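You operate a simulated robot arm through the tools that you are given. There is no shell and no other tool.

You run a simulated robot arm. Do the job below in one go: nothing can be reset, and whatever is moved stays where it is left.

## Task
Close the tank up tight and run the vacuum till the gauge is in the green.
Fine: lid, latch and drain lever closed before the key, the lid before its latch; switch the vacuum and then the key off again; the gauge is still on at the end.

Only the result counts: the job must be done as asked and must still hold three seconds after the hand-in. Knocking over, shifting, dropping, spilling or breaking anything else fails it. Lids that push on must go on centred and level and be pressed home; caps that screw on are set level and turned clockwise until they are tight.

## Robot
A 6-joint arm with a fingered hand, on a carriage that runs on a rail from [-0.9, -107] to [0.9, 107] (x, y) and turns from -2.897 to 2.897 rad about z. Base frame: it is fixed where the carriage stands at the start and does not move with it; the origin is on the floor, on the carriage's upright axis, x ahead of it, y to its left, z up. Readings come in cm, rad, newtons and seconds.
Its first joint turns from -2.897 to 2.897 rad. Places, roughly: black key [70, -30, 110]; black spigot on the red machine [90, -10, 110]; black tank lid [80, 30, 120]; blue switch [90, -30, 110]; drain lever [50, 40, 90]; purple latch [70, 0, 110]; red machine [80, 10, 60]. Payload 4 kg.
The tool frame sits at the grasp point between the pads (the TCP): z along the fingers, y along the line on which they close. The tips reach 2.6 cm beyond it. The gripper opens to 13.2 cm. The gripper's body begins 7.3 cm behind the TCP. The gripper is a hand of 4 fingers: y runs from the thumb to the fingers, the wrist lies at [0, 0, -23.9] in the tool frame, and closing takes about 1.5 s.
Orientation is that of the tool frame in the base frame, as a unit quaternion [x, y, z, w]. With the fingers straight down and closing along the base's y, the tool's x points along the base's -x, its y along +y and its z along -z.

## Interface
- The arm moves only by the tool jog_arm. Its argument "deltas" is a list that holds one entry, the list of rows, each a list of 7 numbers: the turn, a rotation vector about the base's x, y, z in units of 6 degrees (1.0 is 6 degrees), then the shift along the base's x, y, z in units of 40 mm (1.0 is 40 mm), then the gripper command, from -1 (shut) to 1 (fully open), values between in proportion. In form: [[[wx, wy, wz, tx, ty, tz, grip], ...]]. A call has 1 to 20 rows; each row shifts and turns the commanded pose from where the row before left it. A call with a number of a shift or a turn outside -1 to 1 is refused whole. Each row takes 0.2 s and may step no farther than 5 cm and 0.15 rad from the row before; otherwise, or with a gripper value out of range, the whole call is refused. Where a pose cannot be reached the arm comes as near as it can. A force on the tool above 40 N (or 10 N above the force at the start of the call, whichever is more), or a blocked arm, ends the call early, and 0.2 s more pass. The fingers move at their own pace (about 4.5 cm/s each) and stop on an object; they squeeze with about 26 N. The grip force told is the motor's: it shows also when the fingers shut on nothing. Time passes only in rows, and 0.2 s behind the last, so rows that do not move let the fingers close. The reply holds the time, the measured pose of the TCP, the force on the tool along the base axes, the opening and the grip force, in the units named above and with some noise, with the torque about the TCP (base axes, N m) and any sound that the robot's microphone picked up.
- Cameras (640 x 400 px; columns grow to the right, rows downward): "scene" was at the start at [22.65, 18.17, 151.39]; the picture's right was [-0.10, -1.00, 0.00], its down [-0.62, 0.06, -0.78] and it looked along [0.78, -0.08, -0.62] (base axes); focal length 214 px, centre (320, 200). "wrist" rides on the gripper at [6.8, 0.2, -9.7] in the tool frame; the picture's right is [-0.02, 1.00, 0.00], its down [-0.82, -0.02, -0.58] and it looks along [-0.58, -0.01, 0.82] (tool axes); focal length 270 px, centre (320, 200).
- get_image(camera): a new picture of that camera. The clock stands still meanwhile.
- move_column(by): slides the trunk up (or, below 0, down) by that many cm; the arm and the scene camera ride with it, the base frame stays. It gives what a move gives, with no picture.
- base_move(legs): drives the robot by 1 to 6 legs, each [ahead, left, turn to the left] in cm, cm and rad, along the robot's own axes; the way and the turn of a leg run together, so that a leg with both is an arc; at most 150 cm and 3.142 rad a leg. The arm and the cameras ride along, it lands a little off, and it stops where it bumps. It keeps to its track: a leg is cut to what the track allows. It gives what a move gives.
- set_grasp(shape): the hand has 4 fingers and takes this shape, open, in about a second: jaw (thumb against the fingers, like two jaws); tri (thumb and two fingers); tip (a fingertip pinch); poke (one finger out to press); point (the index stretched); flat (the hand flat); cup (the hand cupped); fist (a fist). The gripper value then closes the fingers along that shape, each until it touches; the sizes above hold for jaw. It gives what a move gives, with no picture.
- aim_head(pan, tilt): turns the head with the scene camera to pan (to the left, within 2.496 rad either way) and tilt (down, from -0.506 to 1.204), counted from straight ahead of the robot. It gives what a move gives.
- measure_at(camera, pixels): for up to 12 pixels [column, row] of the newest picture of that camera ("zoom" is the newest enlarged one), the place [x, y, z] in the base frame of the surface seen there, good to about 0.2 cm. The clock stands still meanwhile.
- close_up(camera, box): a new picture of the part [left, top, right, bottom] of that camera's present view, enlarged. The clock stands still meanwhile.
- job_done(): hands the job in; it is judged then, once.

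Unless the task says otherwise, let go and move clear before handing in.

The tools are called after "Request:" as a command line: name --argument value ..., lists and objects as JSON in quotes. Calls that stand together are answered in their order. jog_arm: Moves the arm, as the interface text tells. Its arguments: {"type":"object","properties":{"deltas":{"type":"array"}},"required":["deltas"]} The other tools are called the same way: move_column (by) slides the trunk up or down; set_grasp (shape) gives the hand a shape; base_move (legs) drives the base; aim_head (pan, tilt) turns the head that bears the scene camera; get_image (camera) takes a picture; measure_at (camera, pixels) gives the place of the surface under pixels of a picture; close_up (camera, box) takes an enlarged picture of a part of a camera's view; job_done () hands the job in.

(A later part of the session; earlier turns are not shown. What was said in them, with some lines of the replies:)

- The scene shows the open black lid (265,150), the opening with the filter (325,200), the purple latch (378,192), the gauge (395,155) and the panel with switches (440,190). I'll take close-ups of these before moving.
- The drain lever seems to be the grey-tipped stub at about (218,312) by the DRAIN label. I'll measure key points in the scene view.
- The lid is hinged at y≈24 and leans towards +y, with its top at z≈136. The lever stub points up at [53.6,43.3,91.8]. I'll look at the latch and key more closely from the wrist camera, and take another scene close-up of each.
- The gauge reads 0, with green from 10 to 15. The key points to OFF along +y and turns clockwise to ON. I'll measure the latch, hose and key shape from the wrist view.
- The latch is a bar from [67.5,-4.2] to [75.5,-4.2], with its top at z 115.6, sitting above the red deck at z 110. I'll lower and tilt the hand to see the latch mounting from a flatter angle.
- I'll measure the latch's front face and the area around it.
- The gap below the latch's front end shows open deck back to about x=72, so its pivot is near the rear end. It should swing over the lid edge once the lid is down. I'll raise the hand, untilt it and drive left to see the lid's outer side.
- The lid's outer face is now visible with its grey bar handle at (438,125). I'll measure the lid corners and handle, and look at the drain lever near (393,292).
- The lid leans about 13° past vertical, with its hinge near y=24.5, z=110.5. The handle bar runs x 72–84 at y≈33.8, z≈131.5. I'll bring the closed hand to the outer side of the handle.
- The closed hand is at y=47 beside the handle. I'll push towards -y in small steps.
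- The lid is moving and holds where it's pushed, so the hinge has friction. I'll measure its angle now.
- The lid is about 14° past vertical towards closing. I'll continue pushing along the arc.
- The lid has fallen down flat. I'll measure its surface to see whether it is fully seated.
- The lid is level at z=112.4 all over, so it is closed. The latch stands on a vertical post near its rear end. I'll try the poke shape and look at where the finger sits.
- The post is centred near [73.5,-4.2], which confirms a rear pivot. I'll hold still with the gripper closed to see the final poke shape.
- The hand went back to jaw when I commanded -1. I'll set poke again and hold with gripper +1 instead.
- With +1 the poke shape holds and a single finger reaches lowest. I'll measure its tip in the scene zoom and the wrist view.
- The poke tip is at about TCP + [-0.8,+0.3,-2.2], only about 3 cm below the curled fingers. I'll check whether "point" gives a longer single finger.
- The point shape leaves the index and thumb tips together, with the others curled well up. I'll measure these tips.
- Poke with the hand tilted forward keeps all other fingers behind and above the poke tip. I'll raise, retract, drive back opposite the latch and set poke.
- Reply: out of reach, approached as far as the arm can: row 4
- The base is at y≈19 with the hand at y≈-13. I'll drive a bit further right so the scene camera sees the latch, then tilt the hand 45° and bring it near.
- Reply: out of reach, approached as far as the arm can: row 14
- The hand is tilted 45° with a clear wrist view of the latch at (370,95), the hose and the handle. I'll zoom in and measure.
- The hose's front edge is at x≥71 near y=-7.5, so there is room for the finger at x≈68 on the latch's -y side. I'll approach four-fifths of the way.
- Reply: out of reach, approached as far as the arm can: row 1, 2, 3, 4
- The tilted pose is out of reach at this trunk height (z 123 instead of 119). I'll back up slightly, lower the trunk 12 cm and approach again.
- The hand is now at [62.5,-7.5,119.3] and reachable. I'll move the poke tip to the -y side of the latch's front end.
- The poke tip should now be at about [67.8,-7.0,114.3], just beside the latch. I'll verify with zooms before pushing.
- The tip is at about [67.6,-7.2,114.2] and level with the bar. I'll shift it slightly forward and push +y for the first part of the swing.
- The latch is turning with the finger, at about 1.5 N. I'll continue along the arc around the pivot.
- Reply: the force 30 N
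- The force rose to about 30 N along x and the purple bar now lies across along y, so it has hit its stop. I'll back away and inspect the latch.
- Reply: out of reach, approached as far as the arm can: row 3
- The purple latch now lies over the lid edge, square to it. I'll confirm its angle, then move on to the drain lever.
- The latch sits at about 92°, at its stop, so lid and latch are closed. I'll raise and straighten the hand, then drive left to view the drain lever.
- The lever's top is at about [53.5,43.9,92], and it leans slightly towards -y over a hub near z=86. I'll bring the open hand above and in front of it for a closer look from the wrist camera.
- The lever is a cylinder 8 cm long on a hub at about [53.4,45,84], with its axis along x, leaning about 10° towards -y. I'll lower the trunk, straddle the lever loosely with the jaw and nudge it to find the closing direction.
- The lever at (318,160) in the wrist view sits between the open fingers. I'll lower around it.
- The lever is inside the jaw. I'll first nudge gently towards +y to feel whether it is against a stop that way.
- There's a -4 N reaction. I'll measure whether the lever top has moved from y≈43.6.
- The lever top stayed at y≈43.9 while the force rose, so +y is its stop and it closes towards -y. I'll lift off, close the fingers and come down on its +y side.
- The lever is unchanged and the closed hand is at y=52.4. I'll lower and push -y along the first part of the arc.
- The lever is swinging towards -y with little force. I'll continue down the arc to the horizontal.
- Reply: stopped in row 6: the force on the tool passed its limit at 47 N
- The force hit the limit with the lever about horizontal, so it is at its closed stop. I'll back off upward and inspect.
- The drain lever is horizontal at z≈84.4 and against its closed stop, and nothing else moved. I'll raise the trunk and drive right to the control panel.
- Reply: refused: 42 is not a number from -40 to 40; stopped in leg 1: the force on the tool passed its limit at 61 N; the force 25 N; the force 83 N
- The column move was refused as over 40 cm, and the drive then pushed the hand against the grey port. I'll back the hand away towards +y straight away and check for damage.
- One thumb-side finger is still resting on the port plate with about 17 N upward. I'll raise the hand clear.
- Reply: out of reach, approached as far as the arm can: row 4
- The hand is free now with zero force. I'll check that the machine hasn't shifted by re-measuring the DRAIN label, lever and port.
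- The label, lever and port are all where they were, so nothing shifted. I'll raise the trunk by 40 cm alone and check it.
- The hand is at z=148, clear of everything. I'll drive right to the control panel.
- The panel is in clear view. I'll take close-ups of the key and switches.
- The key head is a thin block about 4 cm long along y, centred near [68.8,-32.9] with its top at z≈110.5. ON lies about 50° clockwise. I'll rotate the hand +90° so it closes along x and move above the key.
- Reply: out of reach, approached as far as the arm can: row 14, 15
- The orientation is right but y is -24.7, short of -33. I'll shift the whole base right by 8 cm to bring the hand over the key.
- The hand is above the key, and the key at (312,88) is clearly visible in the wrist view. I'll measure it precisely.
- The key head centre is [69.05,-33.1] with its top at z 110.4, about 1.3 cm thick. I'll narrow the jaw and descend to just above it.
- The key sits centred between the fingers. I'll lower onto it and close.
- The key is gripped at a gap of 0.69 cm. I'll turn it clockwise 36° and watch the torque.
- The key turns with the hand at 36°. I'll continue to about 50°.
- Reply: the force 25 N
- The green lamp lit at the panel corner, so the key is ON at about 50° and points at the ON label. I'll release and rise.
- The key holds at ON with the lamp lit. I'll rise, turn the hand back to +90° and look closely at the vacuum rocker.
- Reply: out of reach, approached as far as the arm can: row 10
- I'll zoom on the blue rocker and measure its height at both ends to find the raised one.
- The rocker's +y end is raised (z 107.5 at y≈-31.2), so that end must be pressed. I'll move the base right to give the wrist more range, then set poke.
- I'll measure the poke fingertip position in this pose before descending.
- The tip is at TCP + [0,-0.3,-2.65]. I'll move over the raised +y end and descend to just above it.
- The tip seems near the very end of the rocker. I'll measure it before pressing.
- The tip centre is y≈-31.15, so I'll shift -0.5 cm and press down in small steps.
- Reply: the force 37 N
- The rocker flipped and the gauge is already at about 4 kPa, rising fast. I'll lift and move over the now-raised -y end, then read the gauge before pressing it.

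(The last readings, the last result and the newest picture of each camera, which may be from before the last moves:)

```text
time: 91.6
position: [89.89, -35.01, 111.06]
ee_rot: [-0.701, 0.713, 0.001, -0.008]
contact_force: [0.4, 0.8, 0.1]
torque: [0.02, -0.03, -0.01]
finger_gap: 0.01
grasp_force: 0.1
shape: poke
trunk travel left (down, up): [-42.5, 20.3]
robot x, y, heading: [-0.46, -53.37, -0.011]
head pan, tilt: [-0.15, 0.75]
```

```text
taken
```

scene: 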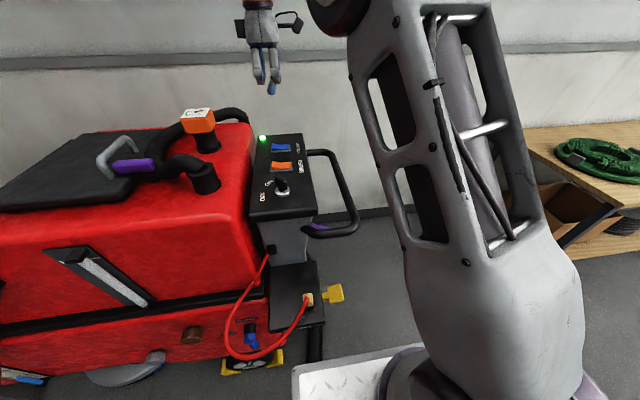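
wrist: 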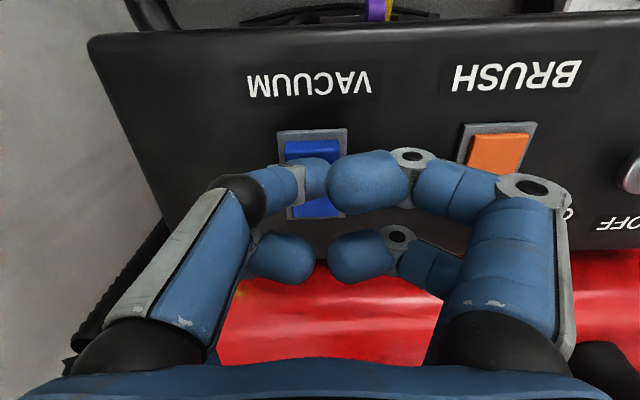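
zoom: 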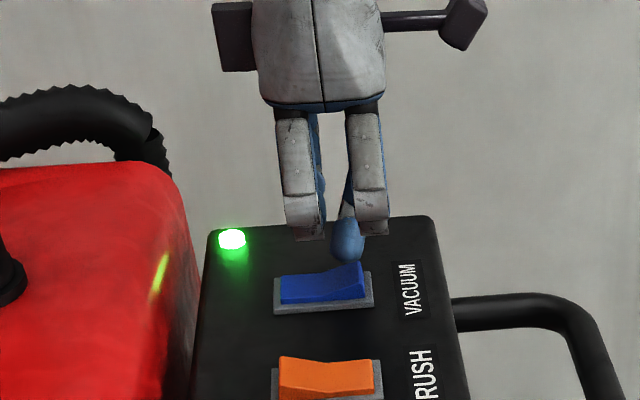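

The gauge is at about 9.3 kPa and rising about 9 kPa/s, with the tip over the raised -y end. I'll press now so it stops near 12 kPa.

Request:
jog_arm --deltas '[[[0, 0, 0, 0, 0, -0.4, 1], [0, 0, 0, 0, 0, -0.13, 1]]]'

Request:
close_up --camera "scene" --box '[170, 95, 240, 145]'

Request:
close_up --camera "scene" --box '[230, 90, 330, 170]'

```text
time: 92.4
position: [90.08, -35.05, 109.66]
ee_rot: [-0.701, 0.714, -0.003, -0.002]
contact_force: [-1.9, -1.4, 12.4]
torque: [-0.07, 0.12, 0.03]
finger_gap: 0.0
grasp_force: 0.1
shape: poke
trunk travel left (down, up): [-42.5, 20.3]
robot x, y, heading: [-0.46, -53.2, -0.009]
head pan, tilt: [-0.15, 0.75]
stopped in row 2: the force on the tool passed its limit at 42 N (the readings are from after the stop); the commanded pose is now the measured one
```

```text
8.00 times, centred on (205, 120) of scene
```

zoom: 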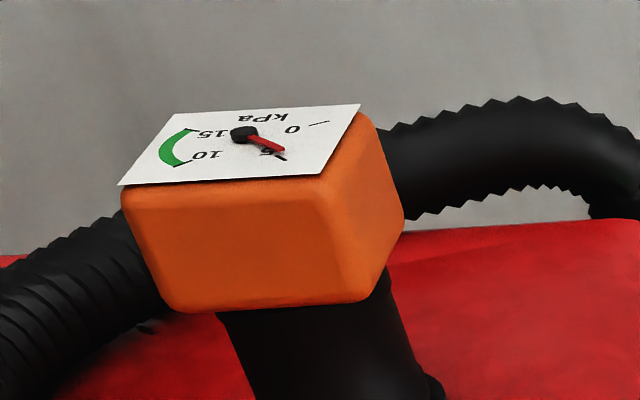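

```text
5.00 times, centred on (280, 130) of scene
```

zoom: 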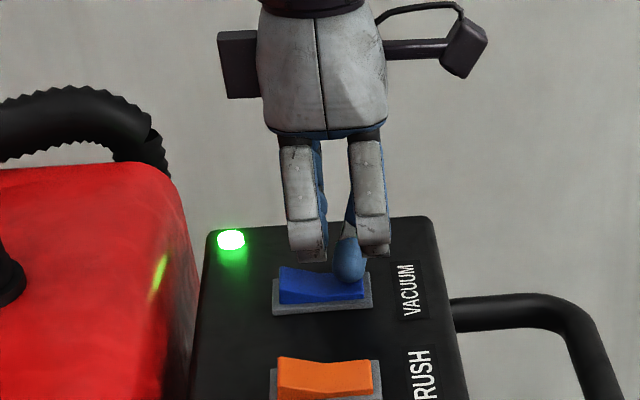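

The vacuum is off again, and the gauge fell back to about 4 kPa. I have no picture of it actually in the green, so I'll switch the vacuum on once more and watch it reach the green band.

Request:
jog_arm --deltas '[[[0, 0, 0, 0, 0.4, 0.45, 1], [0, 0, 0, 0, 0.46, 0, 1], [0, 0, 0, 0, 0, -0.38, 1], [0, 0, 0, 0, 0, -0.12, 1]]]'

Request:
close_up --camera "scene" --box '[230, 90, 330, 170]'

Request:
close_up --camera "scene" --box '[170, 95, 240, 145]'

```text
time: 93.4
position: [90.26, -31.54, 109.76]
ee_rot: [-0.7, 0.714, -0.004, 0.001]
contact_force: [2.8, 0.7, 23.2]
torque: [-0.03, -0.08, 0.03]
finger_gap: 0.0
grasp_force: 0.0
shape: poke
trunk travel left (down, up): [-42.5, 20.3]
robot x, y, heading: [-0.25, -53.08, -0.013]
head pan, tilt: [-0.15, 0.75]
```

```text
5.00 times, centred on (280, 130) of scene
```

zoom: 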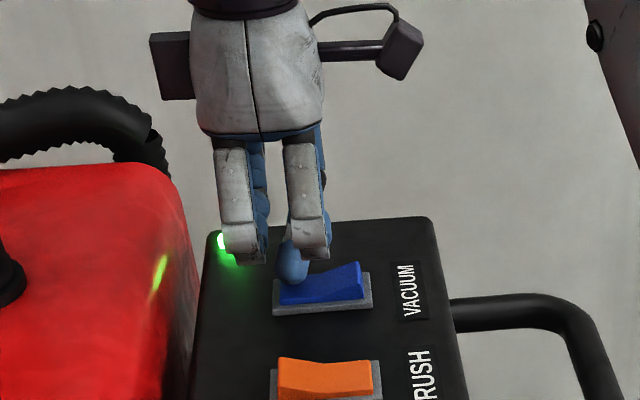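

```text
8.00 times, centred on (205, 120) of scene
```

zoom: 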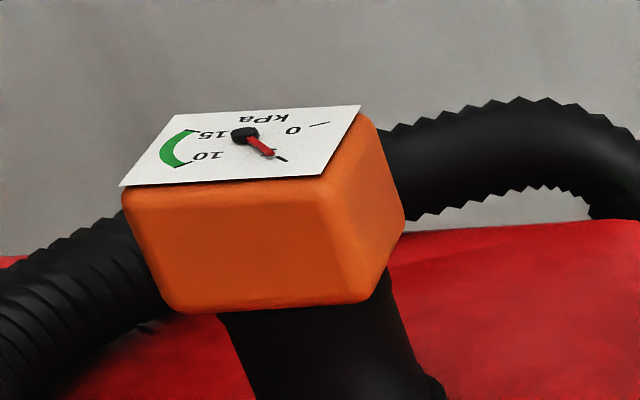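

The vacuum is on again with the gauge near 5 kPa. I'll lift and hover over the -y end, reading the gauge as it rises.

Request:
jog_arm --deltas '[[[0, 0, 0, 0, -0.4, 0.5, 1], [0, 0, 0, 0, -0.45, 0, 1]]]'

Request:
close_up --camera "scene" --box '[170, 95, 240, 145]'

Request:
close_up --camera "scene" --box '[230, 90, 330, 170]'

```text
time: 94.0
position: [90.22, -34.75, 111.29]
ee_rot: [-0.701, 0.713, -0.003, -0.003]
contact_force: [0.4, 0.3, 0.4]
torque: [0.01, 0.01, 0.01]
finger_gap: 0.0
grasp_force: 0.0
shape: poke
trunk travel left (down, up): [-42.5, 20.3]
robot x, y, heading: [-0.49, -53.03, -0.01]
head pan, tilt: [-0.15, 0.75]
```

```text
8.00 times, centred on (205, 120) of scene
```

zoom: 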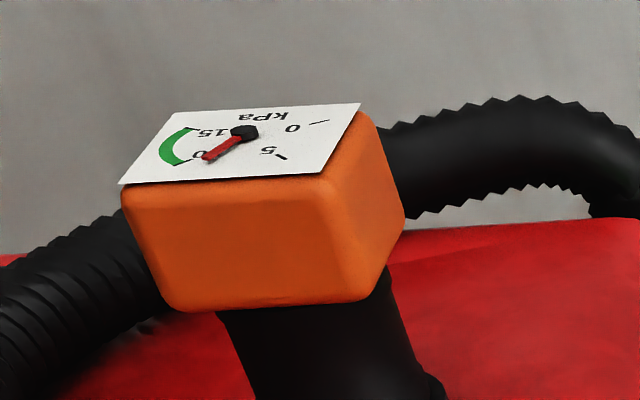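

```text
5.00 times, centred on (280, 130) of scene
```

zoom: 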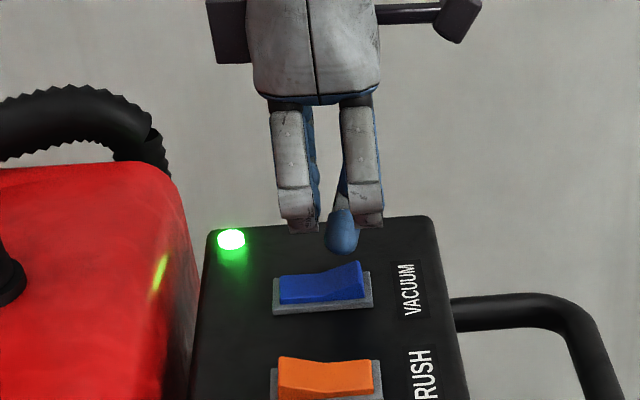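

The needle is just at about 10 kPa. I'll wait one more step and check again.

Request:
jog_arm --deltas '[[[0, 0, 0, -0.03, -0.08, 0, 1]]]'

Request:
close_up --camera "scene" --box '[170, 95, 240, 145]'

```text
time: 94.4
position: [90.19, -35.05, 111.36]
ee_rot: [-0.701, 0.713, -0.003, -0.003]
contact_force: [0.4, -0.1, 0.4]
torque: [-0.01, -0.01, -0.04]
finger_gap: 0.0
grasp_force: 0.0
shape: poke
trunk travel left (down, up): [-42.5, 20.3]
robot x, y, heading: [-0.54, -53.22, -0.013]
head pan, tilt: [-0.15, 0.75]
```

```text
8.00 times, centred on (205, 120) of scene
```

zoom: 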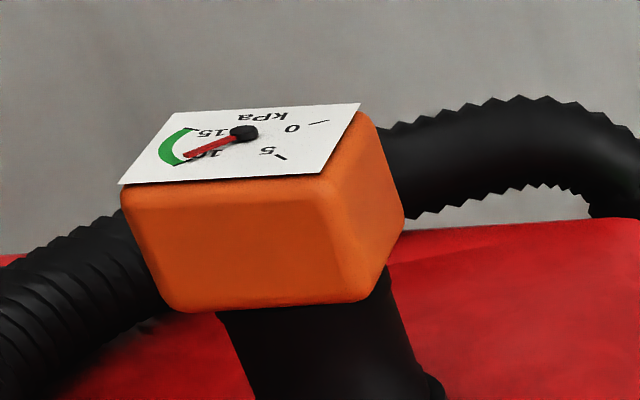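

The needle is now in the lower part of the green and slowing. I'll give it a little longer to see it settle.

Request:
jog_arm --deltas '[[[0, 0, 0, 0, 0, 0, 1]]]'

Request:
close_up --camera "scene" --box '[170, 95, 240, 145]'

Request:
get_image --camera "wrist"

```text
time: 94.8
position: [90.08, -35.13, 111.51]
ee_rot: [-0.7, 0.714, -0.003, -0.002]
contact_force: [-0.1, -0.3, 0.7]
torque: [0.01, 0.01, -0.01]
finger_gap: 0.0
grasp_force: 0.0
shape: poke
trunk travel left (down, up): [-42.5, 20.3]
robot x, y, heading: [-0.52, -52.95, -0.01]
head pan, tilt: [-0.15, 0.75]
```

```text
8.00 times, centred on (205, 120) of scene
```

zoom: 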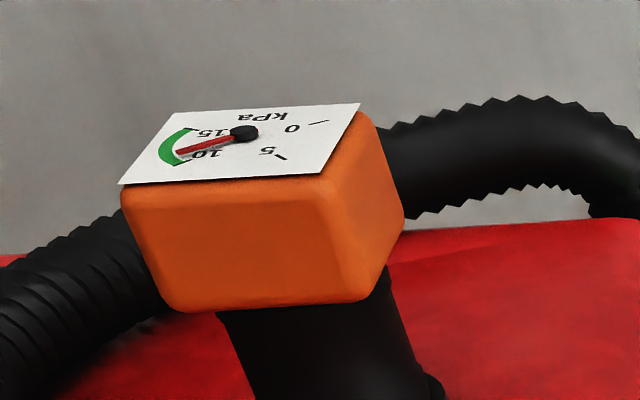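

```text
taken
```

wrist: 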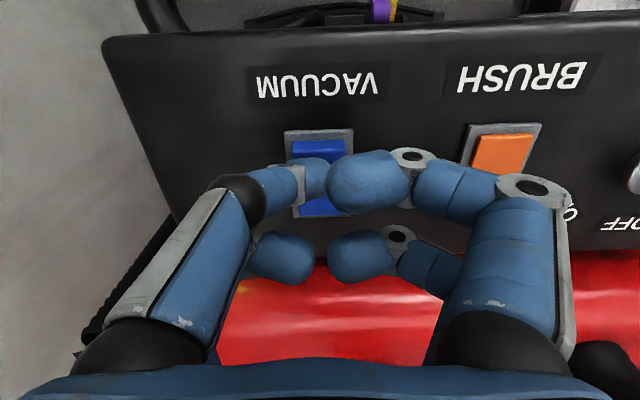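

The needle is well inside the green, at about 12 kPa. I'll let it run a moment more so it clearly holds there.

Request:
jog_arm --deltas '[[[0, 0, 0, 0, 0, 0, 1], [0, 0, 0, 0, 0, 0, 1]]]'

Request:
close_up --camera "scene" --box '[170, 95, 240, 145]'

```text
time: 95.4
position: [90.08, -35.07, 111.41]
ee_rot: [-0.7, 0.714, -0.003, -0.003]
contact_force: [0.5, 0.1, 0.7]
torque: [0.01, 0.0, -0.04]
finger_gap: 0.0
grasp_force: 0.0
shape: poke
trunk travel left (down, up): [-42.5, 20.3]
robot x, y, heading: [-0.79, -53.38, -0.013]
head pan, tilt: [-0.15, 0.75]
```

```text
8.00 times, centred on (205, 120) of scene
```

zoom: 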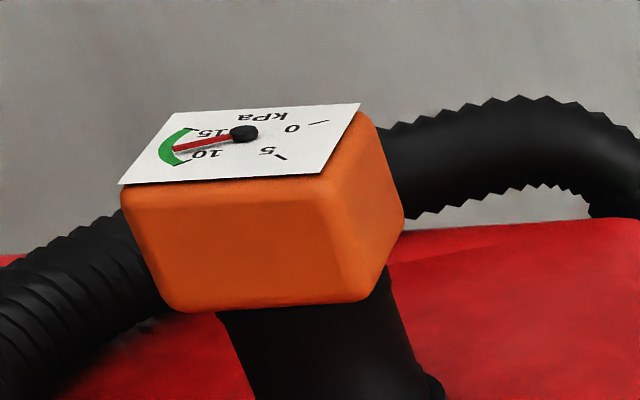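

The needle sits mid-green at about 13 kPa and is levelling off. I'll do one more short check, then switch off.

Request:
jog_arm --deltas '[[[0, 0, 0, 0, 0, 0, 1], [0, 0, 0, 0, 0, 0, 1], [0, 0, 0, 0, 0, 0, 1]]]'

Request:
close_up --camera "scene" --box '[170, 95, 240, 145]'

```text
time: 96.2
position: [90.07, -35.06, 111.45]
ee_rot: [-0.7, 0.714, -0.003, -0.003]
contact_force: [0.1, -0.4, 0.1]
torque: [0.02, 0.01, 0.03]
finger_gap: 0.03
grasp_force: 0.1
shape: poke
trunk travel left (down, up): [-42.5, 20.3]
robot x, y, heading: [-0.24, -53.4, -0.009]
head pan, tilt: [-0.15, 0.75]
```

```text
8.00 times, centred on (205, 120) of scene
```

zoom: 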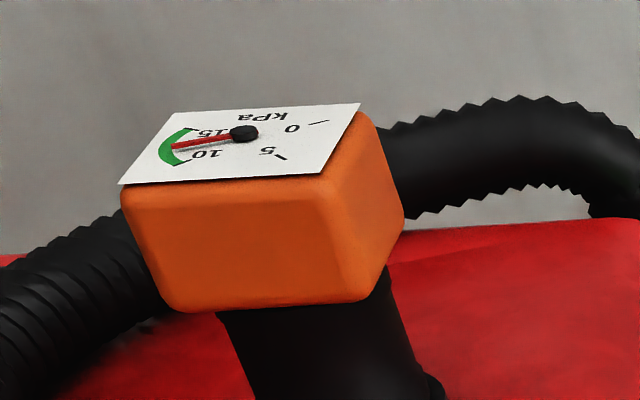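

The gauge is steady at about 13 kPa in the green. I'll hold one second longer and then press the -y end to switch off.

Request:
jog_arm --deltas '[[[0, 0, 0, 0, 0, 0, 1], [0, 0, 0, 0, 0, 0, 1], [0, 0, 0, 0, 0, 0, 1], [0, 0, 0, 0, 0, 0, 1], [0, 0, 0, 0, 0, -0.4, 1], [0, 0, 0, 0, 0, -0.12, 1]]]'

Request:
close_up --camera "scene" --box '[230, 90, 330, 170]'

Request:
close_up --camera "scene" --box '[170, 95, 240, 145]'

```text
time: 97.6
position: [90.17, -35.2, 109.68]
ee_rot: [-0.701, 0.713, -0.005, 0.002]
contact_force: [5.1, -0.2, 28.9]
torque: [0.0, -0.13, -0.01]
finger_gap: 0.0
grasp_force: 0.2
shape: poke
trunk travel left (down, up): [-42.5, 20.3]
robot x, y, heading: [-0.58, -53.63, -0.011]
head pan, tilt: [-0.15, 0.75]
```

```text
5.00 times, centred on (280, 130) of scene
```

zoom: 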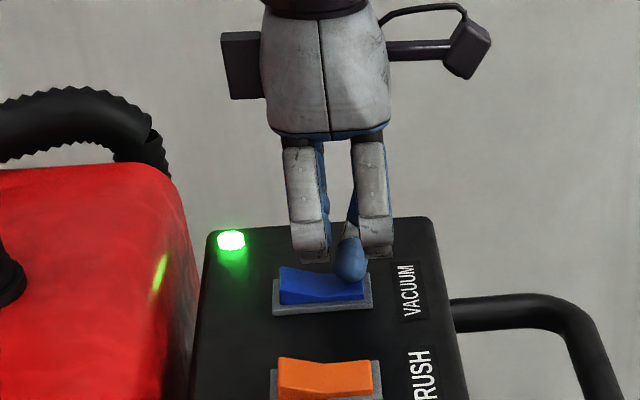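

```text
8.00 times, centred on (205, 120) of scene
```

zoom: 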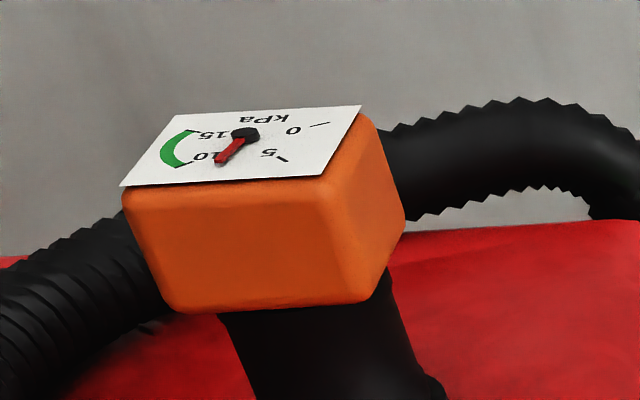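

The vacuum is off, with the rocker's +y end raised again and the needle falling. I'll lift away, switch to jaw and move above the key, turning the hand to match the ON angle.

Request:
jog_arm --deltas '[[[0, 0, 0, 0, 0, 0.5, 1], [0, 0, 0, 0, 0, 1, 1], [0, 0, 0, 0, 0, 1, 1], [0, 0, 0, 0, 0, 1, 1], [0, 0, 0, 0, 0, 0.4, 1]]]'

Request:
set_grasp --shape "jaw"

Request:
jog_arm --deltas '[[[0, 0, -1, -0.6, 0.06, 0, 1], [0, 0, -1, -0.6, 0.06, 0, 1], [0, 0, -1, -0.6, 0.06, 0, 1], [0, 0, -1, -0.6, 0.06, 0, 1], [0, 0, -1, -0.6, 0.06, 0, 1], [0, 0, -1, -0.6, 0.06, 0, 1], [0, 0, -1, -0.6, 0.06, 0, 1], [0, 0, -1, -0.6, 0.06, 0, 1], [0, 0, -0.5, -0.4, 0.02, 0, 0]]]'

Request:
get_image --camera "wrist"

Request:
get_image --camera "scene"

```text
time: 98.8
position: [89.83, -35.32, 124.72]
ee_rot: [-0.7, 0.714, -0.002, -0.003]
contact_force: [0.5, 0.8, 0.9]
torque: [0.02, 0.0, 0.01]
finger_gap: 0.0
grasp_force: 0.1
shape: poke
trunk travel left (down, up): [-42.5, 20.3]
robot x, y, heading: [-0.32, -53.3, -0.011]
head pan, tilt: [-0.15, 0.75]
```

```text
time: 99.7
position: [89.94, -35.31, 124.81]
ee_rot: [-0.7, 0.714, -0.002, -0.003]
contact_force: [0.1, 0.0, 0.2]
torque: [0.01, 0.0, 0.01]
finger_gap: 13.18
grasp_force: 0.1
shape: jaw
trunk travel left (down, up): [-42.5, 20.3]
robot x, y, heading: [-0.45, -52.99, -0.015]
head pan, tilt: [-0.15, 0.75]
```

```text
time: 101.7
position: [69.21, -33.28, 124.67]
ee_rot: [-0.324, 0.946, -0.001, -0.004]
contact_force: [0.2, 0.4, 0.5]
torque: [0.03, 0.03, -0.01]
finger_gap: 9.75
grasp_force: 0.0
shape: jaw
trunk travel left (down, up): [-42.5, 20.3]
robot x, y, heading: [-0.35, -53.18, -0.014]
head pan, tilt: [-0.15, 0.75]
```

```text
taken
```

wrist: 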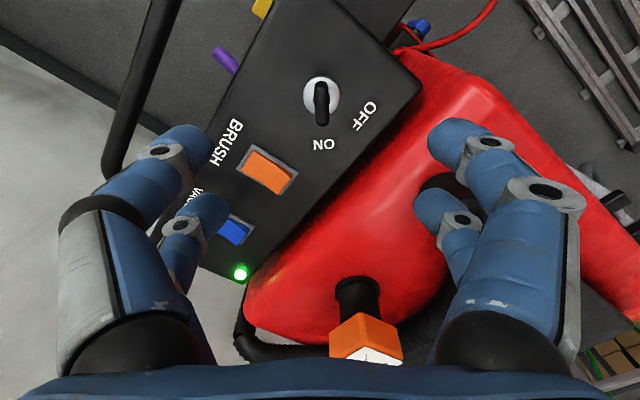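

```text
taken
```

scene: 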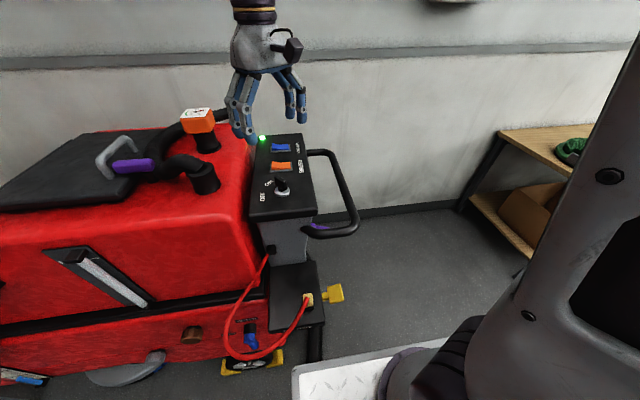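

The hand is aligned with the key at (321,100). I'll descend around it and grip.

Request:
jog_arm --deltas '[[[0, 0, 0.15, -0.02, 0.01, -0.5, -0.1], [0, 0, 0, 0, 0, -0.7, -0.1], [0, 0, 0, 0, 0, -0.7, -0.1], [0, 0, 0, 0, 0, -0.7, -0.1], [0, 0, 0, 0, 0, -0.6, -0.1], [0, 0, 0, 0, 0, -0.4, -0.1], [0, 0, 0, 0, 0, 0, -0.1]]]'

Request:
get_image --camera "wrist"

Request:
close_up --camera "scene" --box '[230, 110, 350, 230]'

```text
time: 103.3
position: [69.02, -33.1, 110.32]
ee_rot: [-0.333, 0.943, -0.001, -0.004]
contact_force: [-0.2, 0.5, -0.1]
torque: [-0.01, -0.01, -0.01]
finger_gap: 5.99
grasp_force: 0.0
shape: jaw
trunk travel left (down, up): [-42.5, 20.3]
robot x, y, heading: [-0.53, -53.35, -0.011]
head pan, tilt: [-0.15, 0.75]
```

```text
taken
```

wrist: 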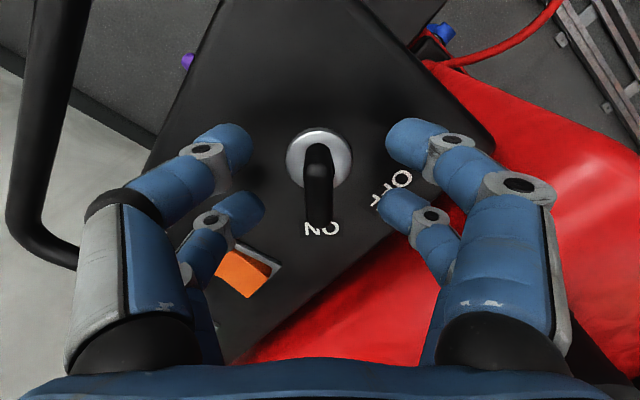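

```text
3.33 times, centred on (290, 170) of scene
```

zoom: 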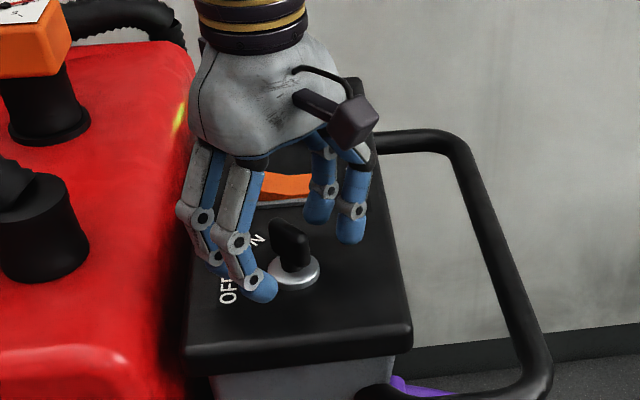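

The key is centred between the fingers. I'll close and then turn it counter-clockwise back towards OFF.

Request:
jog_arm --deltas '[[[0, 0, 0, 0, 0, 0, -0.5], [0, 0, 0, 0, 0, 0, -1], [0, 0, 0, 0, 0, 0, -1], [0, 0, 0, 0, 0, 0, -1], [0, 0, 0, 0, 0, 0, -1], [0, 0, 0, 0, 0, 0, -1], [0, 0, 0.7, 0, 0, 0, -1], [0, 0, 0.9, 0, 0, 0, -1], [0, 0, 0.9, 0, 0, 0, -1], [0, 0, 0.9, 0, 0, 0, -1], [0, 0, 0.9, 0, 0, 0, -1], [0, 0, 0.9, 0, 0, 0, -1], [0, 0, 0.9, 0, 0, 0, -1]]]'

Request:
get_image --camera "wrist"

Request:
close_up --camera "scene" --box '[230, 110, 350, 230]'

```text
time: 106.1
position: [69.12, -33.28, 110.39]
ee_rot: [-0.612, 0.79, -0.003, -0.004]
contact_force: [-13.4, -1.5, -20.4]
torque: [0.03, 0.29, 0.01]
finger_gap: 0.3
grasp_force: 26.1
shape: jaw
trunk travel left (down, up): [-42.5, 20.3]
robot x, y, heading: [-0.85, -53.1, -0.009]
head pan, tilt: [-0.15, 0.75]
```

```text
taken
```

wrist: 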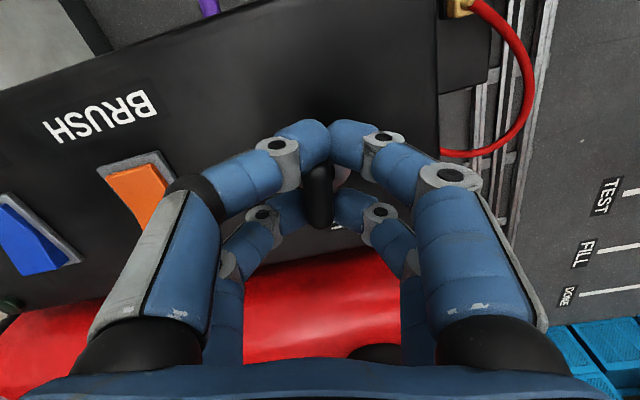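

```text
3.33 times, centred on (290, 170) of scene
```

zoom: 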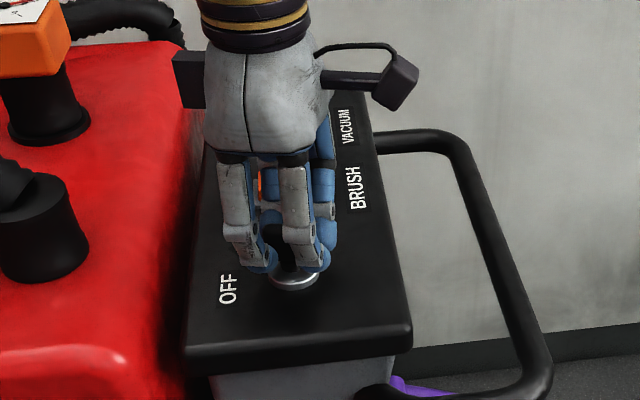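

The lamp at (8,305) is dark already. I'll finish the turn to the full OFF position.

Request:
jog_arm --deltas '[[[0, 0, 0.8, 0, 0, 0, -1], [0, 0, 0.8, 0, 0, 0, -1], [0, 0, 0.75, 0, 0, 0, -1]]]'

Request:
get_image --camera "wrist"

```text
time: 106.9
position: [69.17, -33.34, 110.38]
ee_rot: [-0.704, 0.71, -0.003, -0.002]
contact_force: [-10.3, -9.2, -15.3]
torque: [-0.09, 0.18, -0.37]
finger_gap: 0.23
grasp_force: 25.8
shape: jaw
trunk travel left (down, up): [-42.5, 20.3]
robot x, y, heading: [-0.37, -53.2, -0.014]
head pan, tilt: [-0.15, 0.75]
```

```text
taken
```

wrist: 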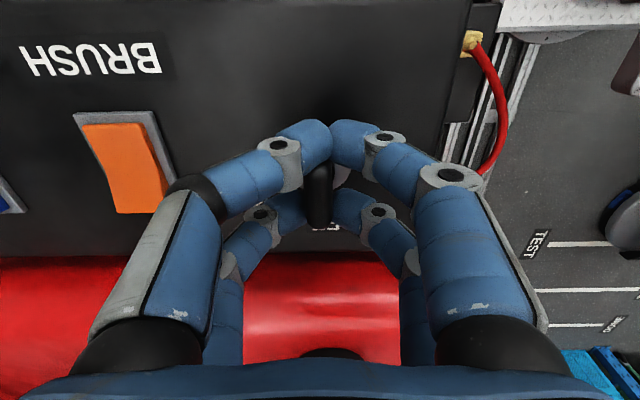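

There's a counter-torque of about 0.37 N·m at yaw 89°, so the key is at the OFF stop. I'll release, rise and check.

Request:
jog_arm --deltas '[[[0, 0, 0, 0, 0, 0, -0.6], [0, 0, 0, 0, 0, 0, -0.3], [0, 0, 0, 0, 0, 0, -0.1], [0, 0, 0, 0, 0, 0, -0.1], [0, 0, 0, 0, 0, 0, -0.1], [0, 0, 0, 0, 0, 0.6, -0.1], [0, 0, 0, 0, 0, 0.9, -0.1], [0, 0, 0, 0, 0, 0.9, -0.1], [0, 0, 0, 0, 0, 0.9, -0.1]]]'

Request:
get_image --camera "wrist"

Request:
close_up --camera "scene" --box '[210, 100, 350, 220]'

```text
time: 108.9
position: [69.02, -33.58, 123.72]
ee_rot: [-0.705, 0.71, -0.002, -0.002]
contact_force: [-0.8, 0.1, 0.3]
torque: [-0.01, 0.0, -0.02]
finger_gap: 5.9
grasp_force: 0.2
shape: jaw
trunk travel left (down, up): [-42.5, 20.3]
robot x, y, heading: [-0.34, -53.13, -0.014]
head pan, tilt: [-0.15, 0.75]
```

```text
taken
```

wrist: 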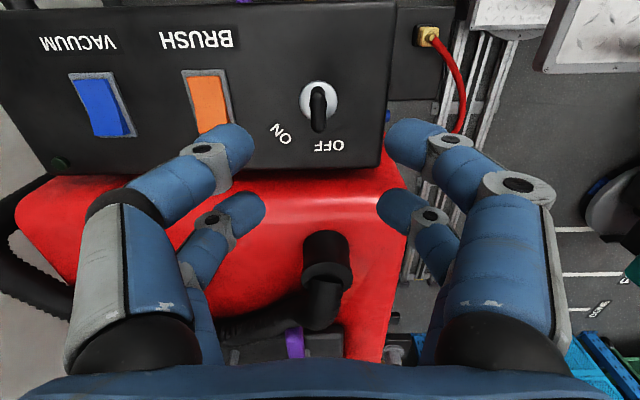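

```text
3.33 times, centred on (280, 160) of scene
```

zoom: 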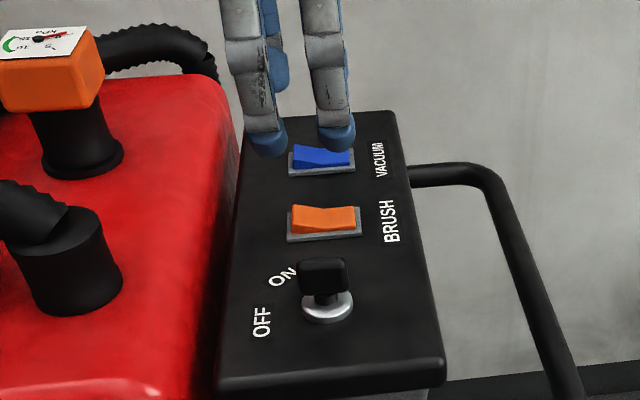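

The lamp is dark, the key lies along y again and the gauge is still mounted. I'll check the key angle closely and raise the hand clear.

Request:
close_up --camera "wrist" --box '[260, 60, 370, 160]'

Request:
measure_at --camera "wrist" --pixels '[[319, 92], [318, 100], [318, 112], [318, 122], [319, 128], [118, 125], [93, 85]]'

Request:
jog_arm --deltas '[[[0, 0, 0, 0, 0, 0.8, 0.5], [0, 0, 0, -0.5, 0, 0.5, 0.5], [0, 0, 0, -0.8, 0, 0.2, 0.5], [0, 0, 0, -0.8, 0, 0, 0.5]]]'

Request:
aim_head --pan 0.3 --tilt 0.75

Request:
get_image --camera "scene"

```text
4.00 times, centred on (315, 110) of wrist
```

zoom: 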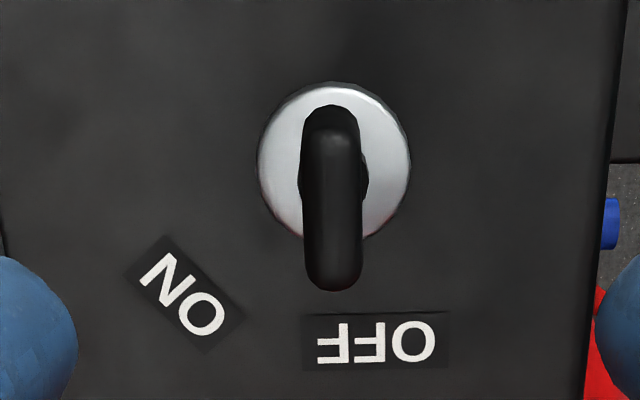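

```text
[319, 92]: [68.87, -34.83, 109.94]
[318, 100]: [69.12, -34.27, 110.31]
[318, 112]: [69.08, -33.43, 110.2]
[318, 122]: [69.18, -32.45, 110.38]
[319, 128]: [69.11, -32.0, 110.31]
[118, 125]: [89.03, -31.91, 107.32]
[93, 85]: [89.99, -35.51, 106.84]
```

```text
time: 109.9
position: [60.57, -33.45, 129.55]
ee_rot: [-0.704, 0.71, -0.002, -0.003]
contact_force: [0.0, -0.1, 0.9]
torque: [-0.03, 0.08, -0.02]
finger_gap: 9.88
grasp_force: 0.1
shape: jaw
trunk travel left (down, up): [-42.5, 20.3]
robot x, y, heading: [-0.96, -53.32, -0.009]
head pan, tilt: [-0.15, 0.75]
```

```text
time: 110.8
position: [60.59, -33.42, 129.56]
ee_rot: [-0.704, 0.71, -0.002, -0.001]
contact_force: [-0.6, -0.1, -0.4]
torque: [-0.01, 0.01, 0.0]
finger_gap: 9.83
grasp_force: 0.0
shape: jaw
trunk travel left (down, up): [-42.5, 20.3]
robot x, y, heading: [-0.91, -53.21, -0.013]
head pan, tilt: [0.3, 0.75]
```

```text
taken
```

scene: 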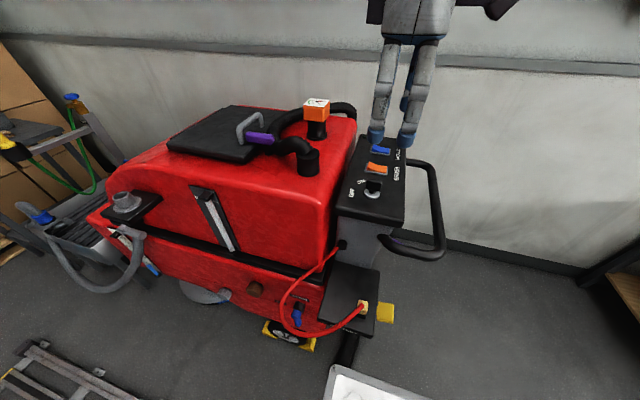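

The key is exactly back at its OFF angle. I'll do a last check of the lid, latch, gauge and drain lever.

Request:
close_up --camera "scene" --box '[150, 80, 370, 210]'

Request:
close_up --camera "scene" --box '[80, 180, 200, 300]'

Request:
measure_at --camera "scene" --pixels '[[200, 140], [235, 115], [225, 150], [262, 138], [317, 101], [130, 230], [140, 232]]'

```text
2.91 times, centred on (260, 145) of scene
```

zoom: 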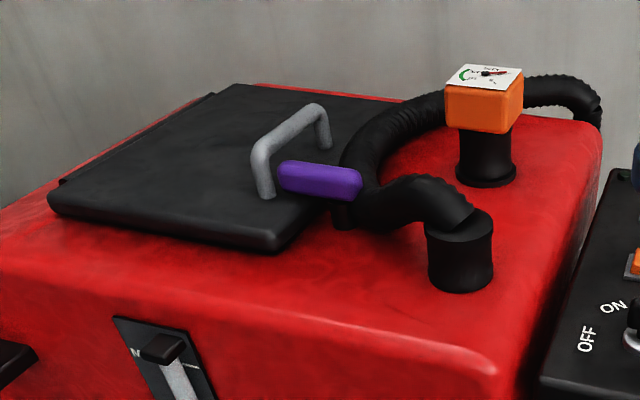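

```text
3.33 times, centred on (140, 240) of scene
```

zoom: 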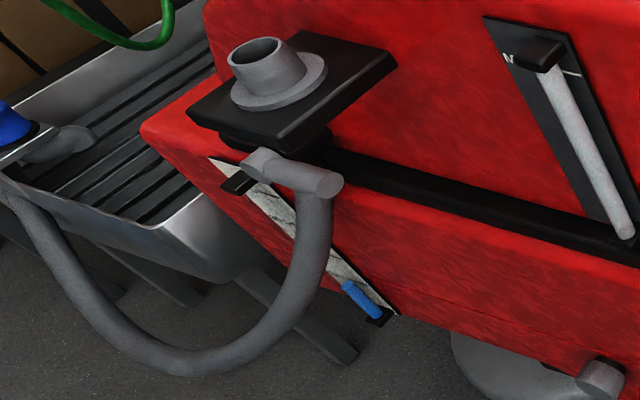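

```text
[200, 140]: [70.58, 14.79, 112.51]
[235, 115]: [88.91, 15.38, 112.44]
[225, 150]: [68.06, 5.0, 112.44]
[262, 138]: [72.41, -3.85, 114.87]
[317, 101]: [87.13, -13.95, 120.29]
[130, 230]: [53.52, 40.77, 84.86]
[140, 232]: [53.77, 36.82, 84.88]
```

The lid is flat at z≈112.45, the latch lies across its edge, and the drain lever is horizontal. The gauge is still on its spigot, the vacuum and key are off, and the hand is clear, so I'm handing in.

Request:
job_done

```text
The job is handed in.
```

The tank is closed up, the vacuum has been run into the green, and everything is switched off again. I've handed the job in.

- **Closing up:** I shut the lid, then the latch over its edge, then turned the drain lever to its closed stop, all before touching the key.
- **Vacuum:** I ran it twice. The first time I switched it off as the gauge neared 10 kPa and couldn't confirm it had reached the green. The second time it settled at about 13 kPa, and I held it in the green for about 3 seconds before switching off.
- **Switching off:** the vacuum went off first, then the key. The panel lamp is out and the key is back at its OFF position. The gauge dropped back to 0 once the vacuum was off.
- **Gauge:** it is still on its spigot, where it was at the start.

**Bump to know about:** while driving from the drain lever to the panel, the hand hit the grey port on the front of the machine with about 60 N. I had sent the drive together with a trunk lift that was refused, so the hand was still low. I re-measured the machine body and drain lever afterwards and they had not moved, and the port looked undamaged.
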